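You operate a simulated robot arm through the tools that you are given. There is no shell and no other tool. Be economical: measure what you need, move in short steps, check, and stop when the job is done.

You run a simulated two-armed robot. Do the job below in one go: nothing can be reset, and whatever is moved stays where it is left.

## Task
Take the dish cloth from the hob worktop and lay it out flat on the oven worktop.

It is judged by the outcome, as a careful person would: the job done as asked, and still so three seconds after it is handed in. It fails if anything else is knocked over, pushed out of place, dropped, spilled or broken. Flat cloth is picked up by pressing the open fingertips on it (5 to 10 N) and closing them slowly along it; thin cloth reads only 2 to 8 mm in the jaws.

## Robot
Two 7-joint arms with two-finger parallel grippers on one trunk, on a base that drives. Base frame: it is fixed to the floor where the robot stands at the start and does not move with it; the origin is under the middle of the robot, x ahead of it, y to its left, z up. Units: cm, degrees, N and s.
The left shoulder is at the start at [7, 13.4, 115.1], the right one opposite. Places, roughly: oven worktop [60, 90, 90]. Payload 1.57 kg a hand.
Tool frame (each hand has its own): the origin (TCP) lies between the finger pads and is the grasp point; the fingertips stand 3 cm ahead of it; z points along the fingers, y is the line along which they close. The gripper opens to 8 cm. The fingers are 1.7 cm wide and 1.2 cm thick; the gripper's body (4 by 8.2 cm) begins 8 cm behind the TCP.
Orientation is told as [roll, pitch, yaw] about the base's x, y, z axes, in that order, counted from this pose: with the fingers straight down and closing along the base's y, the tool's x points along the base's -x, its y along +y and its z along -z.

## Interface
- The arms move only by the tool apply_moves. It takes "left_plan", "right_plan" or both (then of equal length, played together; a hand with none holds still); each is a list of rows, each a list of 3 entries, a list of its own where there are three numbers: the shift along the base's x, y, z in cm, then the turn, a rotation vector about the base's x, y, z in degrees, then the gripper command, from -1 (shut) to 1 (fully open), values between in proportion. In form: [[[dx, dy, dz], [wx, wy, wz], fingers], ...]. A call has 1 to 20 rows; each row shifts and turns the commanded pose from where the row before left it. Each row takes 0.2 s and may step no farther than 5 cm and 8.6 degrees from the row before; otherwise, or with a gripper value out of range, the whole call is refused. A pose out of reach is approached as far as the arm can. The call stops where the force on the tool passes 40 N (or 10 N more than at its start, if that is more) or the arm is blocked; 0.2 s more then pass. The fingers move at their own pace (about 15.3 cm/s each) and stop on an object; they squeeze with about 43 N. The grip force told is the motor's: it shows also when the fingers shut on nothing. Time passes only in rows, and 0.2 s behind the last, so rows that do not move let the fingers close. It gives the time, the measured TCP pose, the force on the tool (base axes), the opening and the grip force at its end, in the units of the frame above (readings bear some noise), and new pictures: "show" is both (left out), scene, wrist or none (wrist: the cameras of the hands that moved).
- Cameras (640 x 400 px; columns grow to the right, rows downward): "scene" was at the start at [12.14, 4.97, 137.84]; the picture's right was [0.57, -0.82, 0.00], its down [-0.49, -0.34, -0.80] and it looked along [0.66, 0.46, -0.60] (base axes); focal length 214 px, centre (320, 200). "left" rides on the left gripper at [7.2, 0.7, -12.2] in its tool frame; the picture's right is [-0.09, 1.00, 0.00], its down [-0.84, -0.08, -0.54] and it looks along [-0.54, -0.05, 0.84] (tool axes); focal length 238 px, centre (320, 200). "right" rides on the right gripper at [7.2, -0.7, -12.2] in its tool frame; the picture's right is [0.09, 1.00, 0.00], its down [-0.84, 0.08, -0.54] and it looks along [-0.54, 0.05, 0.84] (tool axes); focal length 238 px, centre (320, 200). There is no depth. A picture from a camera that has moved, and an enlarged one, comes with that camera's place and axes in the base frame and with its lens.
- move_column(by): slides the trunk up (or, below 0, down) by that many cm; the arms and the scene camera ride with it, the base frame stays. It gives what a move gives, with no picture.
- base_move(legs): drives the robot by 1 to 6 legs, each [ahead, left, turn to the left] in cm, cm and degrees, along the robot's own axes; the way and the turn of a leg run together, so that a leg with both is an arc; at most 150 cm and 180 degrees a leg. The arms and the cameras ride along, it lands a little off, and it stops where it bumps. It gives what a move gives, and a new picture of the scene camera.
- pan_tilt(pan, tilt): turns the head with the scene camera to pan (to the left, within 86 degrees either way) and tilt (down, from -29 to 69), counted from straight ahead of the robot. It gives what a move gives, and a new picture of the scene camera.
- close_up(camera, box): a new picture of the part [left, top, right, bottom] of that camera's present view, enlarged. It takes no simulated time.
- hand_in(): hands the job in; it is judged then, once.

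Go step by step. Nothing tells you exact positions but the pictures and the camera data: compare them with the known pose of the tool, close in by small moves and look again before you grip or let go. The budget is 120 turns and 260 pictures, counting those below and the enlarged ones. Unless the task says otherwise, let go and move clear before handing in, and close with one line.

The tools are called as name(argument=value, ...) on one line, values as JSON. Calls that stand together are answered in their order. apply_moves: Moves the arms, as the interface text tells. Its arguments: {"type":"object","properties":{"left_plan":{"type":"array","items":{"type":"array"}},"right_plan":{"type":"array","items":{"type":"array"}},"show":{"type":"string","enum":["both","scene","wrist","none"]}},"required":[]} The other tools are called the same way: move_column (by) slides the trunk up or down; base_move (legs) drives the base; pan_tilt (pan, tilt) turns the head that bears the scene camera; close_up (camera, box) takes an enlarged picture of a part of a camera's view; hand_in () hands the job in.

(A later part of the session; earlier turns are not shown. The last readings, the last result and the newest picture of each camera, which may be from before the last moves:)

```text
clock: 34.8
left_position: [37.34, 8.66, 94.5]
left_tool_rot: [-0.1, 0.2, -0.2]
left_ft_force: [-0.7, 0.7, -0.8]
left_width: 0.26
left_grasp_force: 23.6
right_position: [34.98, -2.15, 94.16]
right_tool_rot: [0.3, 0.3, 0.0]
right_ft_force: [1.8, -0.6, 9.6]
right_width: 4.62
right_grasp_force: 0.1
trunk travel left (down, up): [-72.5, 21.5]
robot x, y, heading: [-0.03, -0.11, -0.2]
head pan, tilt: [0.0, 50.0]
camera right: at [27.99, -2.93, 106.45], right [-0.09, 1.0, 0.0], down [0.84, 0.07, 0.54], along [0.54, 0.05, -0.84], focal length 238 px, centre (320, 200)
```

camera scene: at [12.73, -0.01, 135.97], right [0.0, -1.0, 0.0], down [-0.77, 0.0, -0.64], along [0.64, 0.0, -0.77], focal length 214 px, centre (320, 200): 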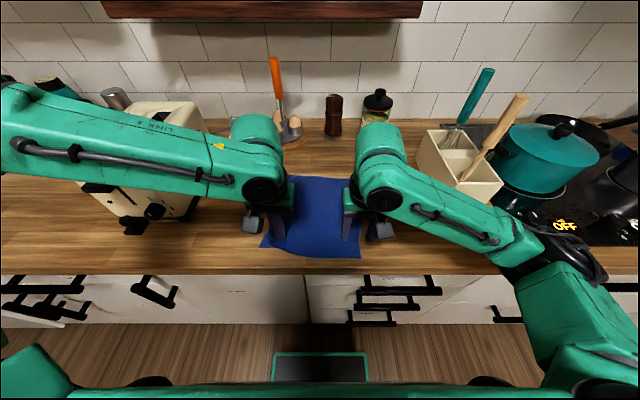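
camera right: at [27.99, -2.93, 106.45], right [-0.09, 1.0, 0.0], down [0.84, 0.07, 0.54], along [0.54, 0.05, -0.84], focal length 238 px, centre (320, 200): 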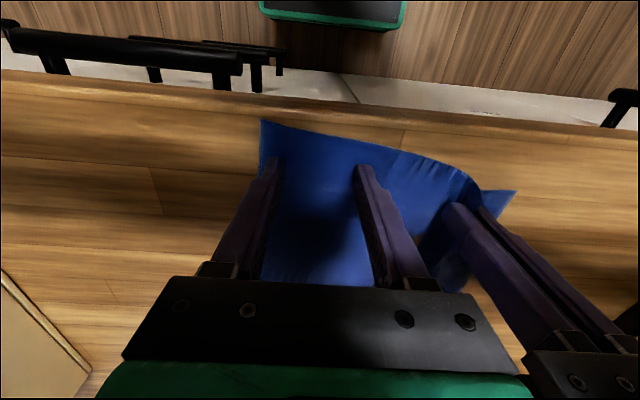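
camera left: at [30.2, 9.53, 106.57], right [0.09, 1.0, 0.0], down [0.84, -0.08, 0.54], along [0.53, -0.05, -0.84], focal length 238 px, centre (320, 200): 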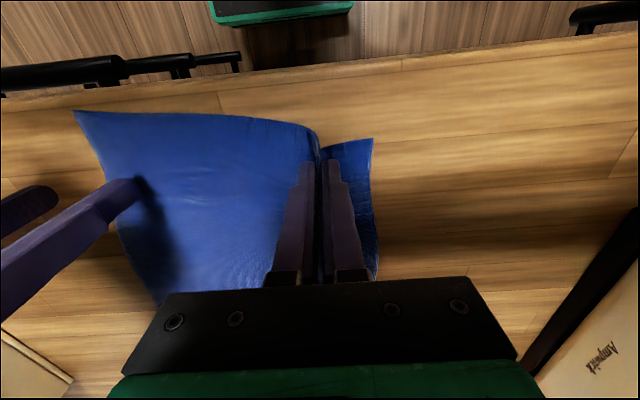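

Good: both fingers are on cloth at about 9 N. Closing slowly now.

apply_moves(right_plan=[[[0, 0, 0], [0, 0, 0], 0.1], [[0, 0, 0], [0, 0, 0], 0.05], [[0, 0, 0], [0, 0, 0], 0], [[0, 0, 0], [0, 0, 0], -0.05], [[0, 0, 0], [0, 0, 0], -0.1], [[0, 0, 0], [0, 0, 0], -0.15], [[0, 0, 0], [0, 0, 0], -0.2], [[0, 0, 0], [0, 0, 0], -0.25], [[0, 0, 0], [0, 0, 0], -0.3], [[0, 0, 0], [0, 0, 0], -0.35], [[0, 0, 0], [0, 0, 0], -0.4], [[0, 0, 0], [0, 0, 0], -0.45], [[0, 0, 0], [0, 0, 0], -0.5], [[0, 0, 0], [0, 0, 0], -0.55], [[0, 0, 0], [0, 0, 0], -0.6]], show="none")

close_up(camera="right", box=[220, 120, 420, 245])

```text
clock: 38.0
left_position: [37.23, 8.75, 94.61]
left_tool_rot: [-0.1, 0.3, -0.3]
left_ft_force: [-0.5, -3.7, 0.5]
left_width: 0.26
left_grasp_force: 23.8
right_position: [34.91, -2.19, 94.28]
right_tool_rot: [0.3, 0.2, 0.0]
right_ft_force: [0.7, 4.3, 19.0]
right_width: 1.68
right_grasp_force: 0.6
trunk travel left (down, up): [-72.5, 21.5]
robot x, y, heading: [0.32, 0.1, -0.3]
head pan, tilt: [0.0, 50.0]
```

```text
3.20 times, centred on (320, 182) of right
camera zoom: at [27.87, -2.87, 106.44], right [-0.09, 1.0, 0.0], down [0.84, 0.08, 0.54], along [0.54, 0.05, -0.84], focal length 763 px, centre (320, 256)
```

zoom: 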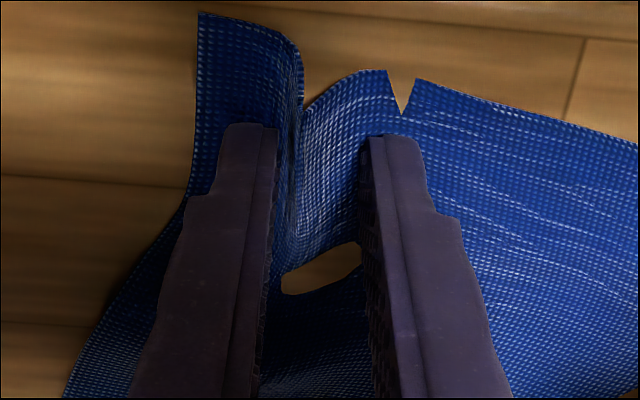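

apply_moves(right_plan=[[[0, 0, 0.06], [0, 0, 0], -0.62], [[0, 0, 0], [0, 0, 0], -1], [[0, 0, 0], [0, 0, 0], -1], [[0, 0, 0], [0, 0, 0], -1]], show="none")

close_up(camera="right", box=[220, 120, 420, 245])

```text
clock: 39.0
left_position: [37.24, 8.62, 94.42]
left_tool_rot: [-0.4, 0.1, -0.3]
left_ft_force: [-4.3, -25.3, -0.8]
left_width: 0.3
left_grasp_force: 24.3
right_position: [34.84, -1.98, 94.19]
right_tool_rot: [0.6, 0.2, 0.1]
right_ft_force: [2.5, 27.5, 10.4]
right_width: 0.33
right_grasp_force: 24.0
trunk travel left (down, up): [-72.5, 21.5]
robot x, y, heading: [0.16, -0.06, -0.1]
head pan, tilt: [0.0, 50.0]
```

```text
3.20 times, centred on (320, 182) of right
camera zoom: at [27.9, -2.79, 106.47], right [-0.09, 1.0, 0.01], down [0.84, 0.07, 0.54], along [0.54, 0.06, -0.84], focal length 763 px, centre (320, 256)
```

zoom: 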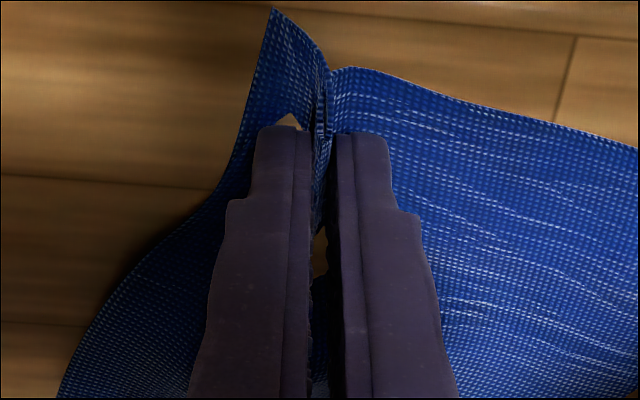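

Both hands grip (2.6 and 3.3 mm) with about 25 N tension between them. I'll relax the tension by bringing the hands slightly together, then lift both.

apply_moves(left_plan=[[[0, -0.3, 0.5], [0, 0, 0], -1], [[0, 0, 1.5], [0, 0, 0], -1], [[0, 0, 2], [0, 0, 0], -1], [[0, 0, 2], [0, 0, 0], -1], [[0, 0, 2], [0, 0, 0], -1]], right_plan=[[[0, 0.3, 0.5], [0, 0, 0], -1], [[0, 0, 1.5], [0, 0, 0], -1], [[0, 0, 2], [0, 0, 0], -1], [[0, 0, 2], [0, 0, 0], -1], [[0, 0, 2], [0, 0, 0], -1]])

```text
clock: 40.2
left_position: [37.14, 8.42, 102.7]
left_tool_rot: [-0.1, 0.2, -0.2]
left_ft_force: [-1.0, -8.9, 0.1]
left_width: 0.27
left_grasp_force: 23.9
right_position: [35.17, -1.79, 102.22]
right_tool_rot: [0.2, 0.4, 0.0]
right_ft_force: [1.4, 8.4, -0.1]
right_width: 0.25
right_grasp_force: 23.8
trunk travel left (down, up): [-72.5, 21.5]
robot x, y, heading: [-0.43, 0.09, 0.1]
head pan, tilt: [0.0, 50.0]
camera scene: at [12.62, 0.0, 135.98], right [0.0, -1.0, 0.0], down [-0.77, 0.0, -0.64], along [0.64, 0.0, -0.77], focal length 214 px, centre (320, 200)
camera right: at [28.09, -2.55, 114.52], right [-0.09, 1.0, 0.0], down [0.84, 0.07, 0.54], along [0.54, 0.05, -0.84], focal length 238 px, centre (320, 200)
camera left: at [29.98, 9.19, 114.76], right [0.09, 1.0, 0.0], down [0.84, -0.08, 0.54], along [0.54, -0.05, -0.84], focal length 238 px, centre (320, 200)
```

scene: 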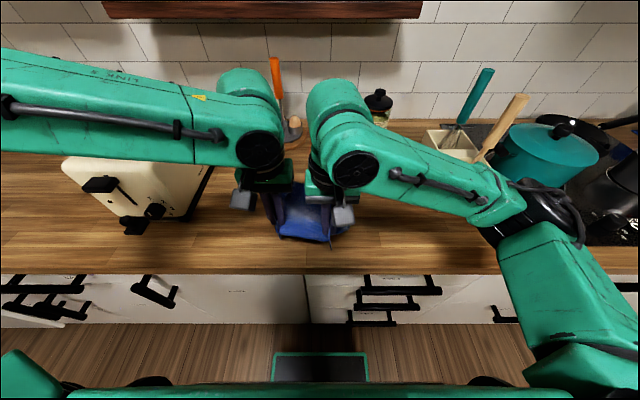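
right: 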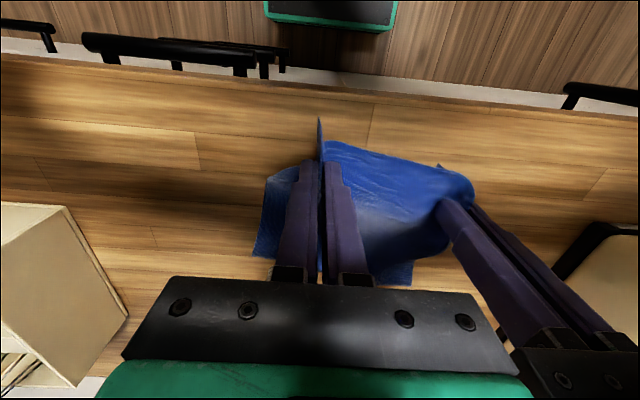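
left: 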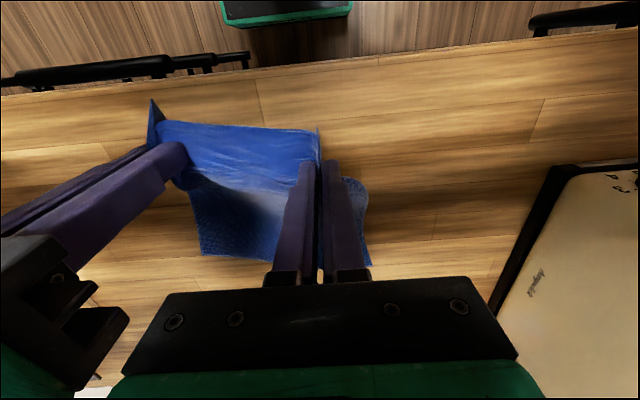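

Both near corners are held. I'll lift the cloth fully clear.

apply_moves(left_plan=[[[0, -0.1, 3], [0, 0, 0], -1], [[0, 0, 3], [0, 0, 0], -1], [[0, 0, 3], [0, 0, 0], -1], [[0, 0, 3], [0, 0, 0], -1], [[0, 0, 3], [0, 0, 0], -1], [[0, 0, 3], [0, 0, 0], -1], [[0, 0, 3], [0, 0, 0], -1], [[0, 0, 3], [0, 0, 0], -1], [[0, 0, 1], [0, 0, 0], -1]], right_plan=[[[0, 0, 3], [0, 0, 0], -1], [[0, 0, 3], [0, 0, 0], -1], [[0, 0, 3], [0, 0, 0], -1], [[0, 0, 3], [0, 0, 0], -1], [[0, 0, 3], [0, 0, 0], -1], [[0, 0, 3], [0, 0, 0], -1], [[0, 0, 3], [0, 0, 0], -1], [[0, 0, 3], [0, 0, 0], -1], [[0, 0, 1], [0, 0, 0], -1]])

```text
clock: 42.2
left_position: [36.07, 9.55, 125.86]
left_tool_rot: [-1.3, -0.1, -0.6]
left_ft_force: [-1.7, -23.8, 1.4]
left_width: 0.3
left_grasp_force: 24.1
left hand out of reach, approached as far as the arm can: row 7, 8, 9
right_position: [34.55, -1.22, 126.71]
right_tool_rot: [1.2, 0.3, 0.6]
right_ft_force: [2.2, 24.1, -1.5]
right_width: 0.29
right_grasp_force: 23.8
trunk travel left (down, up): [-72.5, 21.5]
robot x, y, heading: [0.05, -0.24, -0.1]
head pan, tilt: [0.0, 50.0]
stopped in row 9 (right hand): the force on the tool passed its limit (the readings are from after the stop); the commanded pose is now the measured one
camera scene: at [12.63, 0.0, 135.98], right [0.0, -1.0, 0.0], down [-0.77, 0.0, -0.64], along [0.64, 0.0, -0.77], focal length 214 px, centre (320, 200)
camera right: at [27.67, -2.24, 138.98], right [-0.1, 0.99, 0.02], down [0.84, 0.07, 0.54], along [0.54, 0.07, -0.84], focal length 238 px, centre (320, 200)
camera left: at [28.76, 10.56, 137.98], right [0.1, 0.99, -0.02], down [0.84, -0.07, 0.54], along [0.54, -0.07, -0.84], focal length 238 px, centre (320, 200)
```

scene: 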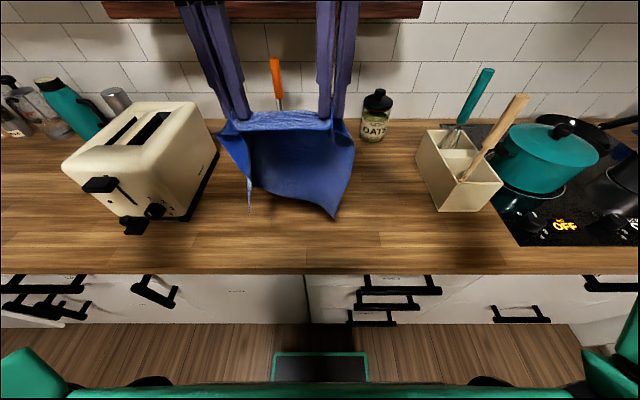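
right: 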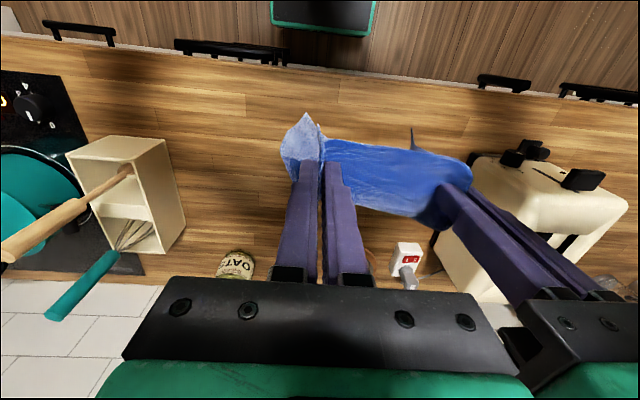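
left: 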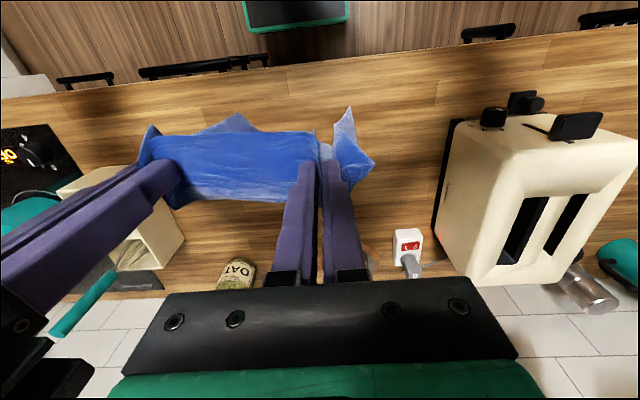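

The cloth hangs from both hands, but the left is at the limit of its reach and the tension is 24 N. I'll relax that and then raise the trunk instead.

apply_moves(left_plan=[[[0.3, -0.6, -0.5], [0, 0, 0], -1], [[0, -0.3, -0.5], [0, 0, 0], -1], [[0, 0, 0], [0, 0, 0], -1]], right_plan=[[[0, 0, -0.9], [0, 0, 0], -1], [[0, 0, -0.9], [0, 0, 0], -1], [[0, 0, 0], [0, 0, 0], -1]], show="none")

move_column(by=10)

base_move(legs=[[-25, 0, 0]])

```text
clock: 43.0
left_position: [36.13, 8.96, 124.64]
left_tool_rot: [-1.0, 0.1, -0.3]
left_ft_force: [-1.1, -12.1, 0.3]
left_width: 0.29
left_grasp_force: 24.1
right_position: [34.72, -1.47, 124.84]
right_tool_rot: [0.9, 0.3, 0.3]
right_ft_force: [0.8, 12.0, 0.5]
right_width: 0.28
right_grasp_force: 23.5
trunk travel left (down, up): [-72.5, 21.5]
robot x, y, heading: [0.39, 0.13, 0.3]
head pan, tilt: [0.0, 50.0]
```

```text
clock: 44.3
left_position: [36.19, 9.03, 134.72]
left_tool_rot: [-1.1, 0.0, -0.4]
left_ft_force: [-1.0, -10.1, -0.7]
left_width: 0.27
left_grasp_force: 24.1
right_position: [34.68, -1.6, 134.86]
right_tool_rot: [0.8, 0.3, 0.4]
right_ft_force: [0.4, 10.2, -1.5]
right_width: 0.26
right_grasp_force: 24.8
trunk travel left (down, up): [-82.5, 11.5]
robot x, y, heading: [-0.08, 0.04, 0.0]
head pan, tilt: [0.0, 50.0]
```

```text
clock: 46.1
left_position: [11.71, 8.93, 134.48]
left_tool_rot: [-1.0, 0.1, -0.3]
left_ft_force: [-0.6, -9.4, 0.2]
left_width: 0.27
left_grasp_force: 23.8
right_position: [10.08, -1.37, 134.89]
right_tool_rot: [0.9, 0.5, 0.4]
right_ft_force: [1.4, 9.5, 0.0]
right_width: 0.28
right_grasp_force: 24.3
trunk travel left (down, up): [-82.5, 11.5]
robot x, y, heading: [-24.57, -0.27, -0.0]
head pan, tilt: [0.0, 50.0]
camera scene: at [-11.85, 0.0, 145.94], right [0.0, -1.0, 0.0], down [-0.77, 0.0, -0.64], along [0.64, 0.0, -0.77], focal length 214 px, centre (320, 200)
```

scene: 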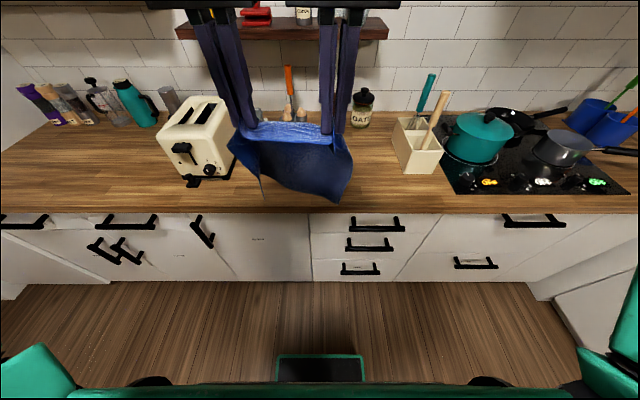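

The cloth is clear of the counter. Now I'll drive left past the toaster and look.

base_move(legs=[[0, 87, 0]])

```text
clock: 50.8
left_position: [11.66, 96.1, 134.75]
left_tool_rot: [-1.1, 0.0, -0.9]
left_ft_force: [-1.2, -7.8, 0.6]
left_width: 0.27
left_grasp_force: 24.0
right_position: [9.97, 85.88, 134.86]
right_tool_rot: [1.0, 0.3, -0.2]
right_ft_force: [1.8, 9.1, 0.2]
right_width: 0.3
right_grasp_force: 24.1
trunk travel left (down, up): [-82.5, 11.5]
robot x, y, heading: [-24.51, 87.67, -0.2]
head pan, tilt: [0.0, 50.0]
camera scene: at [-12.01, 87.41, 145.97], right [-0.01, -1.0, 0.0], down [-0.77, 0.01, -0.64], along [0.64, 0.0, -0.77], focal length 214 px, centre (320, 200)
```

scene: 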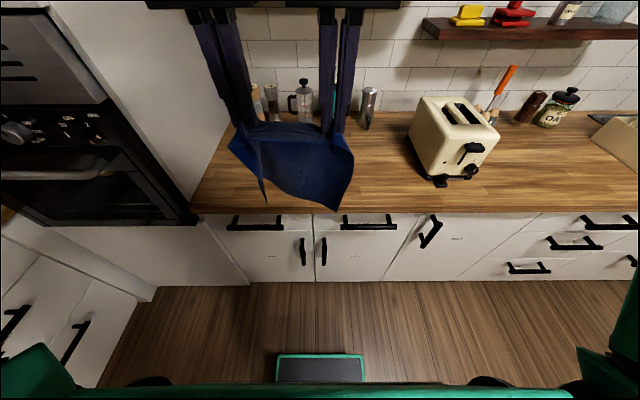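

The oven tower stands just to the left, so this stretch of counter is the oven worktop, and it is clear. I'll drive forward and then reach out with the cloth.

base_move(legs=[[24, 1, 0.2]])

```text
clock: 52.5
left_position: [34.82, 97.41, 134.66]
left_tool_rot: [-1.0, -0.2, -0.6]
left_ft_force: [-1.2, -8.0, 0.0]
left_width: 0.27
left_grasp_force: 24.1
right_position: [33.31, 86.96, 135.06]
right_tool_rot: [0.8, 0.1, 0.2]
right_ft_force: [0.7, 7.4, 0.5]
right_width: 0.29
right_grasp_force: 23.8
trunk travel left (down, up): [-82.5, 11.5]
robot x, y, heading: [-0.96, 88.24, -0.2]
head pan, tilt: [0.0, 50.0]
camera scene: at [11.34, 88.46, 146.01], right [0.0, -1.0, 0.0], down [-0.76, 0.0, -0.64], along [0.64, 0.0, -0.76], focal length 214 px, centre (320, 200)
```

scene: 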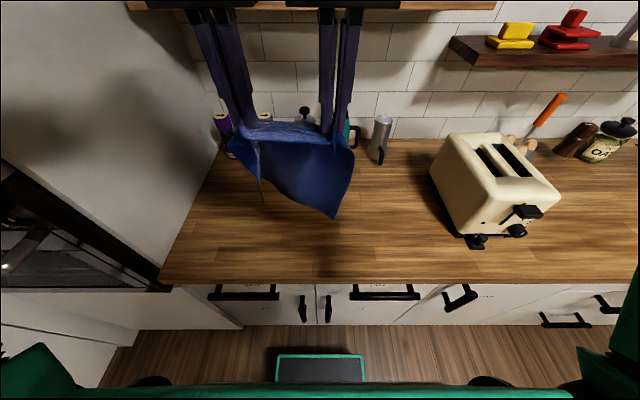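

apply_moves(left_plan=[[[3, 0, -1], [0, 0, 0], -1], [[3, 0, -1], [0, 0, 0], -1], [[3, 0, -1], [0, 0, 0], -1], [[3, 0, -1], [0, 0, 0], -1], [[3, 0, -1], [0, 0, 0], -1], [[3, 0, -1], [0, 0, 0], -1], [[3, 0, -2], [0, 0, 0], -1], [[3, 0, -2], [0, 0, 0], -1], [[0, 0, 0], [0, 0, 0], -1], [[0, 0, 0], [0, 0, 0], -1]], right_plan=[[[3.2, 0, -1], [0, 0, 0], -1], [[3.2, 0, -1], [0, 0, 0], -1], [[3.2, 0, -1], [0, 0, 0], -1], [[3.2, 0, -1], [0, 0, 0], -1], [[3.2, 0, -1], [0, 0, 0], -1], [[3.2, 0, -1], [0, 0, 0], -1], [[3.2, 0, -2], [0, 0, 0], -1], [[3.2, 0, -2], [0, 0, 0], -1], [[0, 0, 0], [0, 0, 0], -1], [[0, 0, 0], [0, 0, 0], -1]])

```text
clock: 53.2
left_position: [41.09, 98.71, 131.35]
left_tool_rot: [-2.2, -0.2, -1.2]
left_ft_force: [1.6, -23.0, 1.4]
left_width: 0.32
left_grasp_force: 24.1
left hand out of reach, approached as far as the arm can: row 1, 2, 3
right_position: [40.93, 87.81, 132.32]
right_tool_rot: [1.8, 0.4, 1.0]
right_ft_force: [-1.3, 22.8, -2.8]
right_width: 0.31
right_grasp_force: 23.7
trunk travel left (down, up): [-82.5, 11.5]
robot x, y, heading: [-1.13, 88.63, -0.1]
head pan, tilt: [0.0, 50.0]
stopped in row 3 (left hand): the force on the tool passed its limit (the readings are from after the stop); the commanded pose is now the measured one
camera scene: at [11.91, 88.57, 145.96], right [0.0, -1.0, 0.0], down [-0.77, 0.0, -0.64], along [0.64, 0.0, -0.77], focal length 214 px, centre (320, 200)
camera right: at [34.03, 86.62, 144.67], right [-0.11, 0.99, 0.03], down [0.84, 0.07, 0.54], along [0.53, 0.09, -0.84], focal length 238 px, centre (320, 200)
camera left: at [33.75, 99.92, 143.42], right [0.11, 0.99, -0.04], down [0.83, -0.07, 0.55], along [0.54, -0.09, -0.83], focal length 238 px, centre (320, 200)
```

scene: 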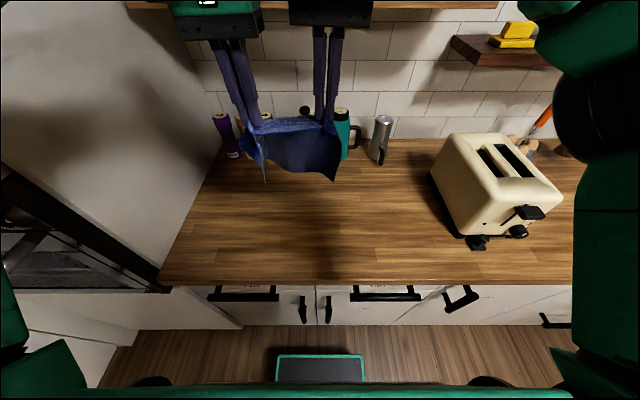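
right: 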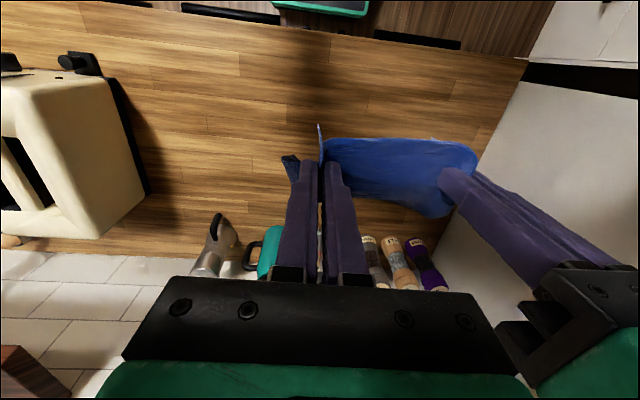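
left: 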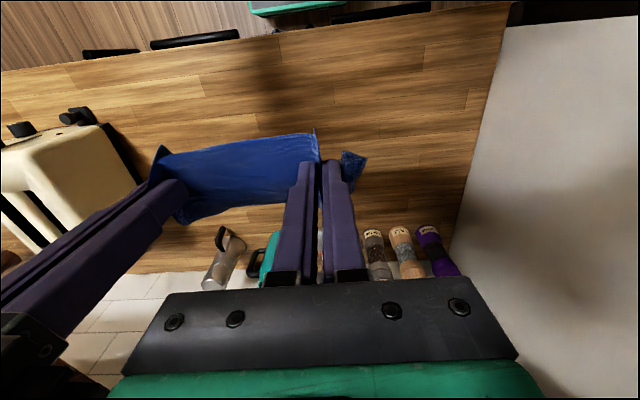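

The left arm can't reach out at this height. I'll relax the tension, raise the trunk so the hands sit lower relative to the shoulders, then reach out while lowering.

apply_moves(left_plan=[[[-0.5, -0.6, -0.5], [0, 0, 0], -1], [[0, -0.3, -0.5], [0, 0, 0], -1], [[0, 0, 0], [0, 0, 0], -1]], right_plan=[[[-0.5, 0.2, -1.0], [0, 0, 0], -1], [[0, 0, -0.9], [0, 0, 0], -1], [[0, 0, 0], [0, 0, 0], -1]], show="none")

move_column(by=11.3)

apply_moves(left_plan=[[[0, 0, -3], [0, 0, 0], -1], [[0, 0, -3], [0, 0, 0], -1], [[0, 0, -3], [0, 0, 0], -1], [[0, 0, -3], [0, 0, 0], -1], [[0, 0, -3], [0, 0, 0], -1], [[0, 0, 0], [0, 0, 0], -1]], right_plan=[[[0, 0, -3], [0, 0, 0], -1], [[0, 0, -3], [0, 0, 0], -1], [[0, 0, -3], [0, 0, 0], -1], [[0, 0, -3], [0, 0, 0], -1], [[0, 0, -3], [0, 0, 0], -1], [[0, 0, 0], [0, 0, 0], -1]], show="scene")

```text
clock: 54.0
left_position: [40.38, 97.95, 130.27]
left_tool_rot: [-1.7, -0.3, -0.9]
left_ft_force: [0.0, -2.7, 0.2]
left_width: 0.26
left_grasp_force: 23.6
right_position: [40.43, 87.7, 130.59]
right_tool_rot: [1.5, 0.3, 0.6]
right_ft_force: [-0.4, 2.7, -0.6]
right_width: 0.26
right_grasp_force: 23.8
trunk travel left (down, up): [-82.5, 11.5]
robot x, y, heading: [-1.4, 88.17, -0.2]
head pan, tilt: [0.0, 50.0]
```

```text
clock: 55.5
left_position: [40.34, 97.83, 141.67]
left_tool_rot: [-1.8, -0.3, -0.9]
left_ft_force: [-0.9, -0.8, 0.4]
left_width: 0.28
left_grasp_force: 23.6
right_position: [40.37, 87.68, 141.88]
right_tool_rot: [1.7, 0.2, 0.8]
right_ft_force: [0.0, 0.4, 0.2]
right_width: 0.25
right_grasp_force: 24.2
trunk travel left (down, up): [-93.8, 0.2]
robot x, y, heading: [-0.98, 88.65, -0.1]
head pan, tilt: [0.0, 50.0]
```

```text
clock: 56.9
left_position: [40.53, 97.93, 126.6]
left_tool_rot: [-1.8, -0.3, -0.9]
left_ft_force: [0.0, 0.3, -1.2]
left_width: 0.27
left_grasp_force: 23.5
right_position: [40.55, 87.71, 127.09]
right_tool_rot: [1.5, 0.3, 0.7]
right_ft_force: [-0.5, 0.2, 0.0]
right_width: 0.26
right_grasp_force: 23.3
trunk travel left (down, up): [-93.8, 0.2]
robot x, y, heading: [-0.95, 88.54, -0.3]
head pan, tilt: [0.0, 50.0]
camera scene: at [11.72, 88.5, 157.27], right [0.0, -1.0, 0.0], down [-0.77, 0.0, -0.64], along [0.64, 0.0, -0.77], focal length 214 px, centre (320, 200)
```

scene: 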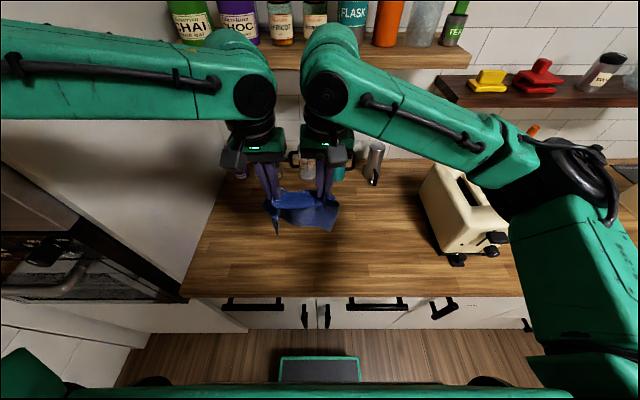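

A shelf with jars sits at about x = 70, z = 137, so reaching far out up high is risky. Instead I'll touch the free edge down near x = 36 and lay the cloth forward and down, so the hands end low at x ≈ 61, under the shelf.

apply_moves(left_plan=[[[-1.5, 0, -2.5], [0, 0, 0], -1], [[-1, 0, -2.5], [0, 0, 0], -1], [[-1, 0, -2.5], [0, 0, 0], -1], [[0, 0, 0], [0, 0, 0], -1], [[0, 0, 0], [0, 0, 0], -1]], right_plan=[[[-1.5, 0, -2.5], [0, 0, 0], -1], [[-1, 0, -2.5], [0, 0, 0], -1], [[-1, 0, -3], [0, 0, 0], -1], [[0, 0, 0], [0, 0, 0], -1], [[0, 0, 0], [0, 0, 0], -1]], show="both")

```text
clock: 58.1
left_position: [36.85, 97.76, 119.22]
left_tool_rot: [-1.8, -0.3, -0.9]
left_ft_force: [-0.1, 0.2, -0.4]
left_width: 0.27
left_grasp_force: 23.8
right_position: [36.9, 87.67, 118.85]
right_tool_rot: [1.6, 0.4, 0.7]
right_ft_force: [-0.3, 1.0, -0.7]
right_width: 0.3
right_grasp_force: 24.0
trunk travel left (down, up): [-93.8, 0.2]
robot x, y, heading: [-0.88, 88.6, -0.0]
head pan, tilt: [0.0, 50.0]
camera scene: at [11.71, 88.5, 157.28], right [0.0, -1.0, 0.0], down [-0.77, 0.0, -0.64], along [0.64, 0.0, -0.77], focal length 214 px, centre (320, 200)
camera right: at [29.93, 86.52, 131.19], right [-0.1, 0.99, 0.03], down [0.84, 0.07, 0.54], along [0.53, 0.08, -0.84], focal length 238 px, centre (320, 200)
camera left: at [29.56, 99.07, 131.22], right [0.11, 0.99, -0.03], down [0.83, -0.07, 0.55], along [0.54, -0.09, -0.84], focal length 238 px, centre (320, 200)
```

scene: 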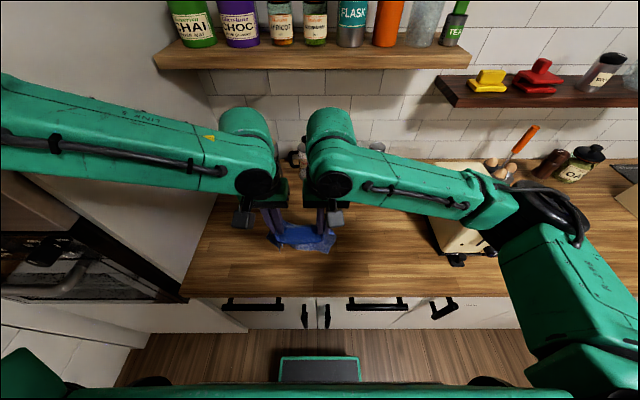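
right: 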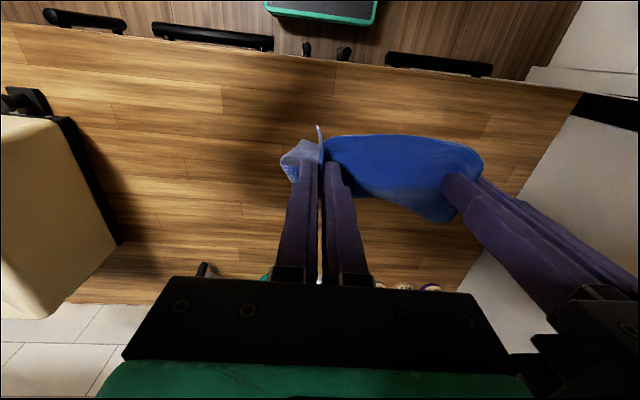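
left: 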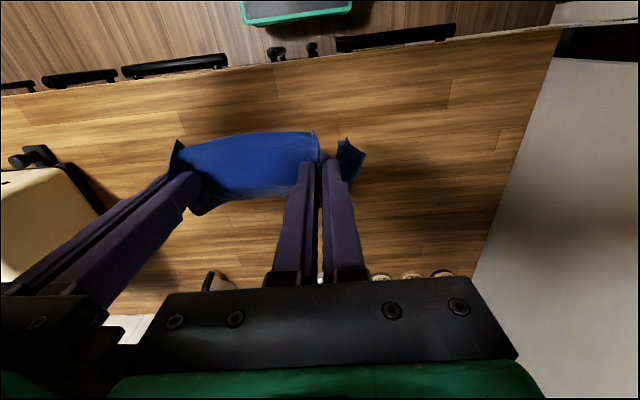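

apply_moves(left_plan=[[[0, 0, -1.5], [0, 0, 0], -1], [[0, 0, -1.5], [0, 0, 0], -1], [[1, 0, -1.5], [0, 0, 0], -1], [[1.5, 0, -1.5], [0, 0, 0], -1], [[1.5, 0, -1.5], [0, 0, 0], -1]], right_plan=[[[0, 0, -1.5], [0, 0, 0], -1], [[0, 0, -1.5], [0, 0, 0], -1], [[1, 0, -1.5], [0, 0, 0], -1], [[1.5, 0, -1.5], [0, 0, 0], -1], [[1.5, 0, -1.5], [0, 0, 0], -1]], show="scene")

close_up(camera="scene", box=[220, 180, 380, 280])

```text
clock: 59.3
left_position: [41.21, 97.93, 111.71]
left_tool_rot: [-1.8, -0.3, -0.8]
left_ft_force: [0.5, -0.1, 0.5]
left_width: 0.25
left_grasp_force: 24.2
right_position: [40.97, 87.73, 111.2]
right_tool_rot: [1.6, 0.5, 0.7]
right_ft_force: [0.2, 0.6, 0.8]
right_width: 0.25
right_grasp_force: 23.8
trunk travel left (down, up): [-93.8, 0.2]
robot x, y, heading: [-1.21, 88.45, -0.3]
head pan, tilt: [0.0, 50.0]
camera scene: at [11.94, 88.53, 157.26], right [0.0, -1.0, 0.0], down [-0.77, 0.0, -0.64], along [0.64, 0.0, -0.77], focal length 214 px, centre (320, 200)
```

scene: 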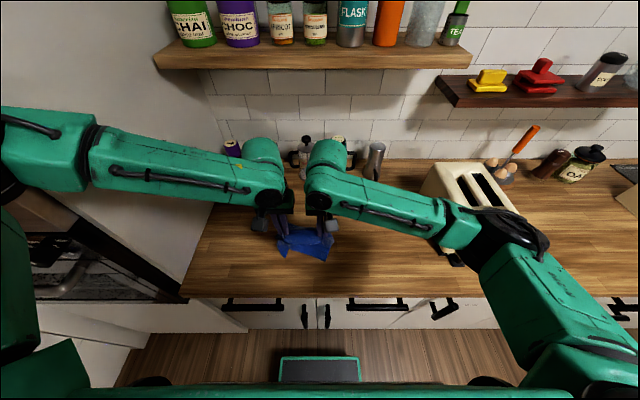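

```text
4.00 times, centred on (300, 230) of scene
camera zoom: at [11.94, 88.53, 157.26], right [0.0, -1.0, 0.0], down [-0.77, 0.0, -0.64], along [0.64, 0.0, -0.77], focal length 858 px, centre (400, 80)
```

zoom: 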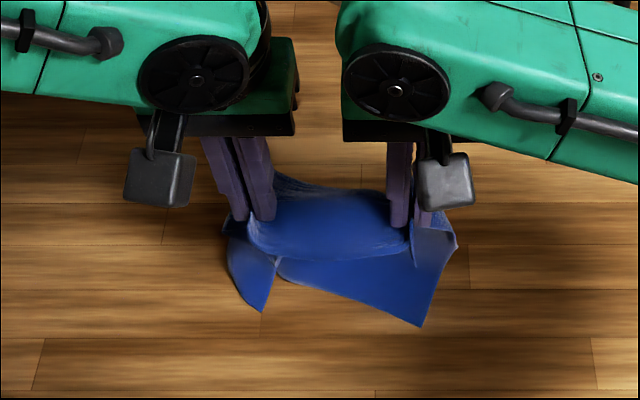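

apply_moves(left_plan=[[[-2, 0, 0], [0, 0, 0], -1], [[-2, 0, 0], [0, 0, 0], -1], [[-1, 0, -1], [0, 0, 0], -1], [[1, 0, -1.5], [0, 0, 0], -1], [[2, 0, -1.5], [0, 0, 0], -1], [[2, 0, -1.5], [0, 0, 0], -1]], right_plan=[[[-2, 0, 0], [0, 0, 0], -1], [[-2, 0, 0], [0, 0, 0], -1], [[-1, 0, -1], [0, 0, 0], -1], [[1, 0, -1.5], [0, 0, 0], -1], [[2, 0, -1.5], [0, 0, 0], -1], [[2, 0, -1.5], [0, 0, 0], -1]], show="none")

close_up(camera="scene", box=[220, 180, 380, 280])

```text
clock: 60.7
left_position: [40.63, 98.34, 106.57]
left_tool_rot: [-2.0, -0.3, -1.0]
left_ft_force: [0.7, -8.8, -0.8]
left_width: 0.25
left_grasp_force: 23.7
left hand out of reach, approached as far as the arm can: row 6
right_position: [40.86, 87.78, 105.71]
right_tool_rot: [1.8, 0.4, 0.7]
right_ft_force: [-1.0, 8.0, 0.5]
right_width: 0.24
right_grasp_force: 23.9
trunk travel left (down, up): [-93.8, 0.2]
robot x, y, heading: [-0.48, 88.53, -0.2]
head pan, tilt: [0.0, 50.0]
```

```text
4.00 times, centred on (300, 230) of scene
camera zoom: at [11.9, 88.55, 157.26], right [0.0, -1.0, 0.0], down [-0.77, 0.0, -0.64], along [0.64, 0.0, -0.77], focal length 858 px, centre (400, 80)
```

zoom: 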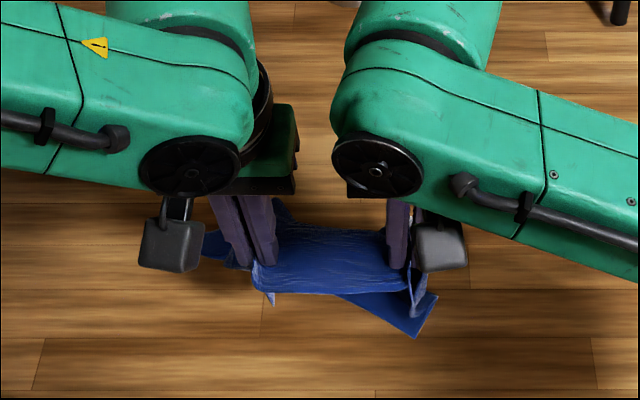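

The left is near its lower limit with the trunk high. I'll raise the hands, straighten the hang, lower the trunk back, and then lay with a more taut forward sweep.

apply_moves(left_plan=[[[-1, -0.3, 3], [0, 0, 0], -1], [[-1, 0, 3], [0, 0, 0], -1], [[-1, 0, 3], [0, 0, 0], -1], [[-1, 0, 3], [0, 0, 0], -1], [[-1, 0, 3], [0, 0, 0], -1], [[0, 0, 3], [0, 0, 0], -1], [[0, 0, 0], [0, 0, 0], -1]], right_plan=[[[-1, 0, 3.5], [0, 0, 0], -1], [[-1, 0, 3], [0, 0, 0], -1], [[-1, 0, 3], [0, 0, 0], -1], [[-1, 0, 3], [0, 0, 0], -1], [[-1, 0, 3], [0, 0, 0], -1], [[0, 0, 3], [0, 0, 0], -1], [[0, 0, 0], [0, 0, 0], -1]], show="none")

close_up(camera="scene", box=[200, 160, 400, 285])

move_column(by=-9)

close_up(camera="scene", box=[200, 160, 400, 285])

```text
clock: 62.3
left_position: [35.52, 98.17, 124.68]
left_tool_rot: [-1.8, -0.3, -1.0]
left_ft_force: [1.7, -8.4, -1.3]
left_width: 0.26
left_grasp_force: 24.6
right_position: [35.85, 87.71, 124.49]
right_tool_rot: [1.6, 0.4, 0.6]
right_ft_force: [-0.8, 9.3, -0.2]
right_width: 0.27
right_grasp_force: 23.6
trunk travel left (down, up): [-93.8, 0.2]
robot x, y, heading: [-1.18, 88.53, -0.3]
head pan, tilt: [0.0, 50.0]
```

```text
3.20 times, centred on (300, 222) of scene
camera zoom: at [11.8, 88.46, 157.27], right [0.0, -1.0, 0.0], down [-0.77, 0.0, -0.64], along [0.64, 0.0, -0.77], focal length 686 px, centre (384, 128)
```

zoom: 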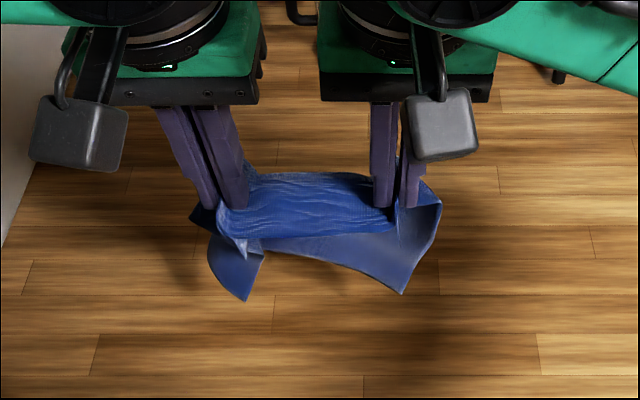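

```text
clock: 63.5
left_position: [35.47, 98.14, 115.67]
left_tool_rot: [-1.8, -0.3, -0.9]
left_ft_force: [0.4, -9.3, -0.1]
left_width: 0.28
left_grasp_force: 24.1
right_position: [35.78, 87.73, 115.48]
right_tool_rot: [1.5, 0.3, 0.7]
right_ft_force: [-0.9, 7.8, 0.6]
right_width: 0.29
right_grasp_force: 23.6
trunk travel left (down, up): [-84.8, 9.2]
robot x, y, heading: [-1.14, 88.74, -0.0]
head pan, tilt: [0.0, 50.0]
```

```text
3.20 times, centred on (300, 222) of scene
camera zoom: at [11.73, 88.48, 148.27], right [0.0, -1.0, 0.0], down [-0.77, 0.0, -0.64], along [0.64, 0.0, -0.77], focal length 686 px, centre (384, 128)
```

zoom: 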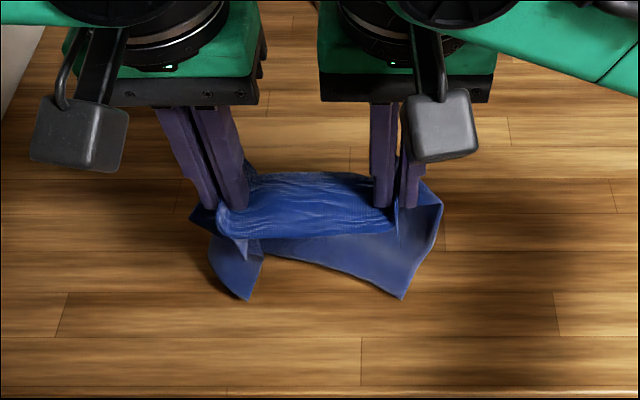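

apply_moves(left_plan=[[[0, 0, -1.5], [0, 0, 0], -1], [[0, 0, -1.5], [0, 0, 0], -1], [[0.5, 0, -1.5], [0, 0, 0], -1], [[2, 0, -1.4], [0, 0, 0], -1], [[2, 0, -1.4], [0, 0, 0], -1], [[2, 0, -1.4], [0, 0, 0], -1], [[2, 0, -1.4], [0, 0, 0], -1], [[2, 0, -1.4], [0, 0, 0], -1], [[2, 0, -1.4], [0, 0, 0], -1]], right_plan=[[[0, 0, -1.5], [0, 0, 0], -1], [[0, 0, -1.5], [0, 0, 0], -1], [[0.5, 0, -1.5], [0, 0, 0], -1], [[2, 0, -1.4], [0, 0, 0], -1], [[2, 0, -1.4], [0, 0, 0], -1], [[2, 0, -1.4], [0, 0, 0], -1], [[2, 0, -1.4], [0, 0, 0], -1], [[2, 0, -1.4], [0, 0, 0], -1], [[2, 0, -1.4], [0, 0, 0], -1]], show="both")

close_up(camera="scene", box=[200, 140, 400, 265])

```text
clock: 65.5
left_position: [46.86, 99.17, 103.47]
left_tool_rot: [-2.6, -0.7, -1.0]
left_ft_force: [7.6, -38.7, -3.7]
left_width: 0.46
left_grasp_force: 25.2
left hand out of reach, approached as far as the arm can: row 9
right_position: [48.04, 88.22, 102.66]
right_tool_rot: [2.4, 0.3, 1.3]
right_ft_force: [-7.3, 38.3, 3.7]
right_width: 0.39
right_grasp_force: 24.7
trunk travel left (down, up): [-84.8, 9.2]
robot x, y, heading: [-1.35, 88.75, -0.1]
head pan, tilt: [0.0, 50.0]
camera scene: at [11.78, 88.59, 148.27], right [0.0, -1.0, 0.0], down [-0.77, 0.0, -0.64], along [0.64, 0.0, -0.77], focal length 214 px, centre (320, 200)
camera right: at [41.18, 86.86, 114.88], right [-0.11, 0.99, 0.04], down [0.84, 0.07, 0.54], along [0.53, 0.1, -0.84], focal length 238 px, centre (320, 200)
camera left: at [39.49, 100.67, 115.52], right [0.11, 0.99, -0.04], down [0.83, -0.07, 0.56], along [0.55, -0.1, -0.83], focal length 238 px, centre (320, 200)
```

scene: 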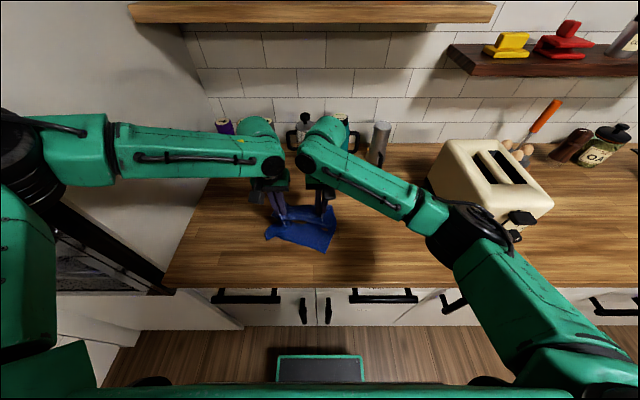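
right: 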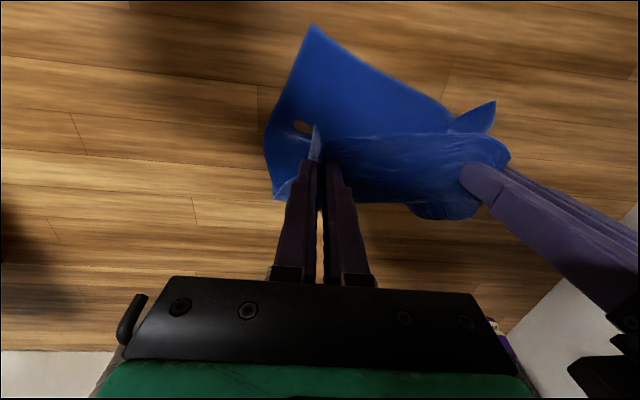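
left: 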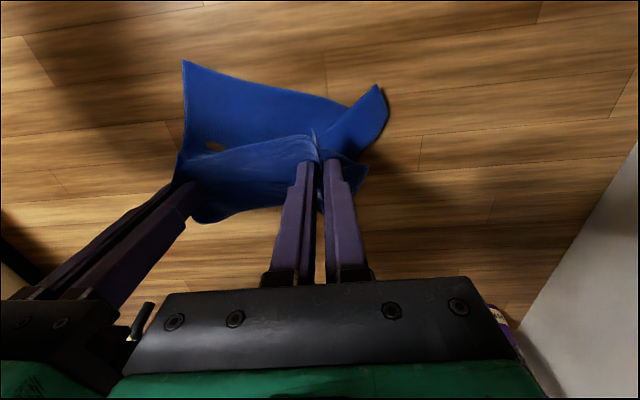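

```text
3.20 times, centred on (300, 202) of scene
camera zoom: at [11.78, 88.59, 148.27], right [0.0, -1.0, 0.0], down [-0.77, 0.0, -0.64], along [0.64, 0.0, -0.77], focal length 686 px, centre (384, 192)
```

zoom: 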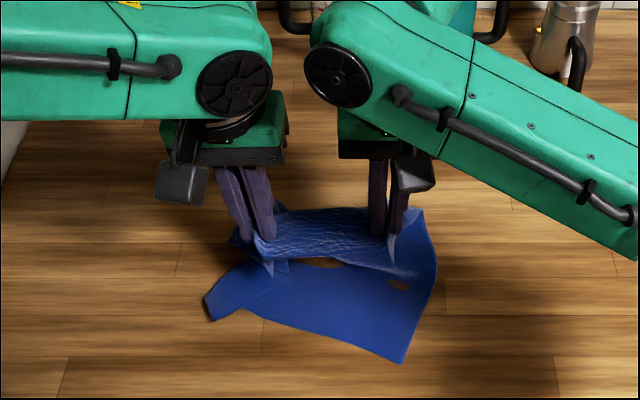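

The sweep is spreading the cloth well, but the left arm has hit its reach limit and the tension is high. I'll relax it, raise the hands and bring the trunk down to get reach back.

apply_moves(left_plan=[[[0.4, -0.7, 0.5], [0, 0, 0], -1], [[0, -0.2, 2], [0, 0, 0], -1], [[0, 0, 2], [0, 0, 0], -1], [[0, 0, 2], [0, 0, 0], -1], [[0, 0, 2], [0, 0, 0], -1]], right_plan=[[[-0.4, 0.2, 0.8], [0, 0, 0], -1], [[0, 0, 2.3], [0, 0, 0], -1], [[0, 0, 2.2], [0, 0, 0], -1], [[0, 0, 2], [0, 0, 0], -1], [[0, 0, 2], [0, 0, 0], -1]], show="none")

move_column(by=-12)

```text
clock: 66.7
left_position: [46.68, 98.97, 112.16]
left_tool_rot: [-2.3, -0.5, -1.0]
left_ft_force: [4.9, -32.6, -1.8]
left_width: 0.35
left_grasp_force: 24.4
left hand out of reach, approached as far as the arm can: row 1
right_position: [47.87, 88.06, 111.83]
right_tool_rot: [2.1, 0.2, 0.8]
right_ft_force: [-5.1, 32.1, 0.9]
right_width: 0.32
right_grasp_force: 23.8
trunk travel left (down, up): [-84.8, 9.2]
robot x, y, heading: [-0.54, 88.79, -0.1]
head pan, tilt: [0.0, 50.0]
```

```text
clock: 68.2
left_position: [46.71, 99.08, 100.27]
left_tool_rot: [-2.1, -0.6, -1.0]
left_ft_force: [4.6, -32.3, -1.5]
left_width: 0.36
left_grasp_force: 24.4
right_position: [47.91, 88.2, 99.84]
right_tool_rot: [2.2, 0.3, 0.9]
right_ft_force: [-6.0, 33.0, 1.7]
right_width: 0.28
right_grasp_force: 23.6
trunk travel left (down, up): [-72.8, 21.2]
robot x, y, heading: [-1.06, 88.61, 0.2]
head pan, tilt: [0.0, 50.0]
```

apply_moves(left_plan=[[[0.6, -0.5, -0.3], [0, 0, 0], -1], [[0, -0.2, 0], [0, 0, 0], -1], [[2, 0, -0.8], [0, 0, 0], -1], [[2, 0, -0.8], [0, 0, 0], -1], [[2, 0, -0.8], [0, 0, 0], -1]], right_plan=[[[-0.4, 0.2, 0], [0, 0, 0], -1], [[0, 0, 0], [0, 0, 0], -1], [[2, 0, -0.8], [0, 0, 0], -1], [[2, 0, -0.8], [0, 0, 0], -1], [[2, 0, -0.8], [0, 0, 0], -1]], show="scene")

close_up(camera="scene", box=[200, 140, 400, 265])

```text
clock: 69.3
left_position: [49.81, 99.57, 98.44]
left_tool_rot: [-2.9, -1.1, -1.4]
left_ft_force: [5.8, -19.5, -0.8]
left_width: 0.28
left_grasp_force: 24.3
left hand out of reach, approached as far as the arm can: row 3, 4, 5
right_position: [51.71, 89.13, 97.97]
right_tool_rot: [2.8, 0.4, 1.9]
right_ft_force: [-5.0, 19.6, 1.2]
right_width: 0.25
right_grasp_force: 24.5
trunk travel left (down, up): [-72.8, 21.2]
robot x, y, heading: [-1.08, 88.13, -0.1]
head pan, tilt: [0.0, 50.0]
stopped in row 5 (left hand): the force on the tool passed its limit (the readings are from after the stop); the commanded pose is now the measured one
camera scene: at [11.73, 88.54, 136.27], right [0.0, -1.0, 0.0], down [-0.77, 0.0, -0.64], along [0.64, 0.0, -0.77], focal length 214 px, centre (320, 200)
```

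scene: 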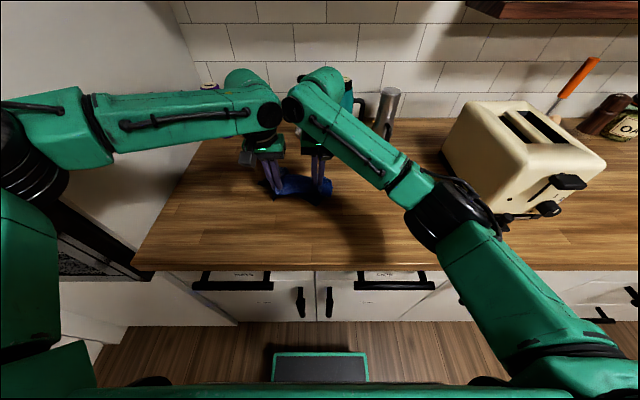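

```text
3.20 times, centred on (300, 202) of scene
camera zoom: at [11.73, 88.54, 136.27], right [0.0, -1.0, 0.0], down [-0.77, 0.0, -0.64], along [0.64, 0.0, -0.77], focal length 686 px, centre (384, 192)
```

zoom: 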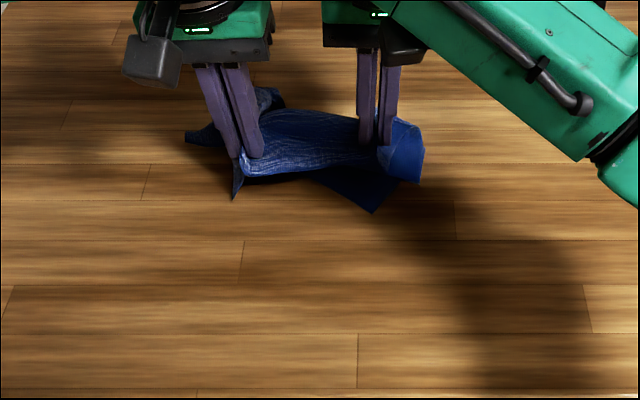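

The cloth bunched when I raised and lowered it, and the left arm's reach limit is the cause: the hands sit too far toward its inner side. I'll lift again, shift both hands about 6 cm to the left, and test the reach there.

apply_moves(left_plan=[[[-1.5, -0.2, 2], [2.5, 1, 1], -1], [[-2, 0, 2], [0, 0, 0], -1], [[-2, 1, 2], [0, 0, 0], -1], [[-1, 1, 2], [0, 0, 0], -1], [[-1, 1, 2], [0, 0, 0], -1], [[0, 1, 2], [0, 0, 0], -1], [[0, 1, 2], [0, 0, 0], -1], [[0, 1, 2], [0, 0, 0], -1]], right_plan=[[[-2.5, 0, 2.3], [-2.5, 0, -1.5], -1], [[-2.5, 0, 2.2], [0, 0, 0], -1], [[-2.4, 1, 2], [0, 0, 0], -1], [[-1, 1, 2], [0, 0, 0], -1], [[-1, 1, 2], [0, 0, 0], -1], [[0, 1, 2], [0, 0, 0], -1], [[0, 1, 2], [0, 0, 0], -1], [[0, 1, 2], [0, 0, 0], -1]], show="none")

move_column(by=15)

close_up(camera="scene", box=[0, 0, 640, 400])

```text
clock: 71.1
left_position: [42.36, 105.63, 114.31]
left_tool_rot: [-0.5, -0.1, -0.3]
left_ft_force: [2.0, -28.6, 1.3]
left_width: 0.28
left_grasp_force: 24.1
right_position: [42.27, 95.04, 114.64]
right_tool_rot: [0.4, 0.3, 0.0]
right_ft_force: [-2.0, 29.3, 0.0]
right_width: 0.28
right_grasp_force: 24.5
trunk travel left (down, up): [-72.8, 21.2]
robot x, y, heading: [-1.14, 88.35, -0.1]
head pan, tilt: [0.0, 50.0]
```

```text
clock: 72.9
left_position: [42.34, 105.55, 129.35]
left_tool_rot: [-0.4, 0.1, -0.2]
left_ft_force: [1.0, -27.5, 0.2]
left_width: 0.31
left_grasp_force: 24.2
right_position: [42.51, 94.94, 129.48]
right_tool_rot: [0.3, 0.4, 0.0]
right_ft_force: [-2.0, 28.5, 0.0]
right_width: 0.28
right_grasp_force: 23.9
trunk travel left (down, up): [-87.8, 6.2]
robot x, y, heading: [-0.88, 88.74, -0.0]
head pan, tilt: [0.0, 50.0]
```

```text
1.00 times, centred on (320, 200) of scene
camera zoom: at [11.73, 88.5, 151.27], right [0.0, -1.0, 0.0], down [-0.77, 0.0, -0.64], along [0.64, 0.0, -0.77], focal length 214 px, centre (320, 200)
```

zoom: 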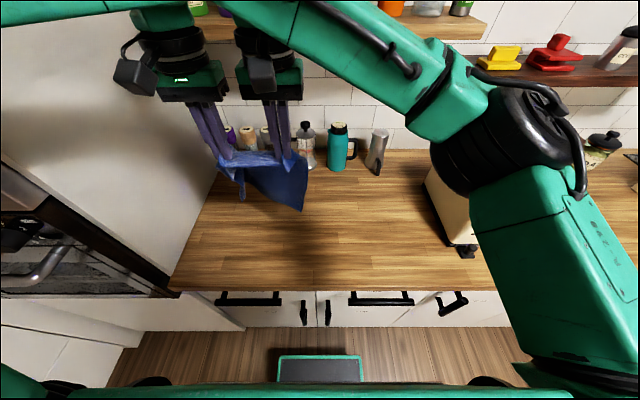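

apply_moves(left_plan=[[[0, -0.3, -1], [0, 0, 0], -1], [[0, -0.1, -2], [0, 0, 0], -1], [[0, 0, -2], [0, 0, 0], -1], [[1, 0, -2], [0, 0, 0], -1], [[2, 0, -1], [0, 0, 0], -1], [[2, 0, 0], [0, 0, 0], -1], [[2, 0, 0], [0, 0, 0], -1], [[2, 0, 0], [0, 0, 0], -1], [[2, 0, 0], [0, 0, 0], -1]], right_plan=[[[0, 0, -1], [0, 0, 0], -1], [[0, 0, -2], [0, 0, 0], -1], [[0, 0, -2], [0, 0, 0], -1], [[1, 0, -2], [0, 0, 0], -1], [[2, 0, -1], [0, 0, 0], -1], [[2, 0, 0], [0, 0, 0], -1], [[2, 0, 0], [0, 0, 0], -1], [[2, 0, 0], [0, 0, 0], -1], [[2, 0, 0], [0, 0, 0], -1]], show="scene")

```text
clock: 74.6
left_position: [50.71, 105.69, 121.02]
left_tool_rot: [-1.9, 0.1, 1.2]
left_ft_force: [1.5, -23.0, 1.2]
left_width: 0.3
left_grasp_force: 24.3
right_position: [50.76, 95.01, 121.67]
right_tool_rot: [1.8, 0.7, -0.4]
right_ft_force: [-1.9, 22.7, -1.3]
right_width: 0.27
right_grasp_force: 23.8
trunk travel left (down, up): [-87.8, 6.2]
robot x, y, heading: [-0.77, 88.47, 0.1]
head pan, tilt: [0.0, 50.0]
stopped in row 8 (right hand): the force on the tool passed its limit (the readings are from after the stop); the commanded pose is now the measured one
camera scene: at [11.96, 88.58, 151.25], right [0.0, -1.0, 0.0], down [-0.77, 0.0, -0.64], along [0.64, 0.0, -0.77], focal length 214 px, centre (320, 200)
```

scene: 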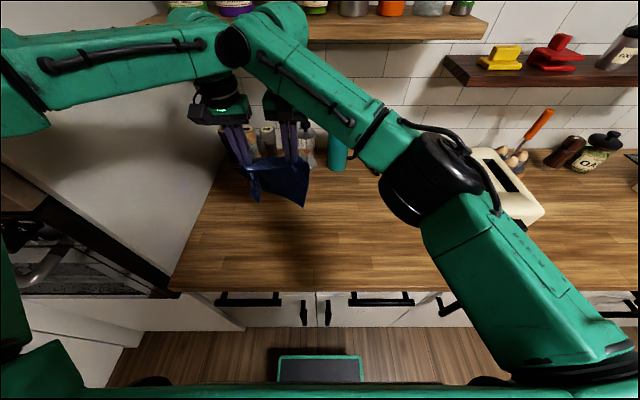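

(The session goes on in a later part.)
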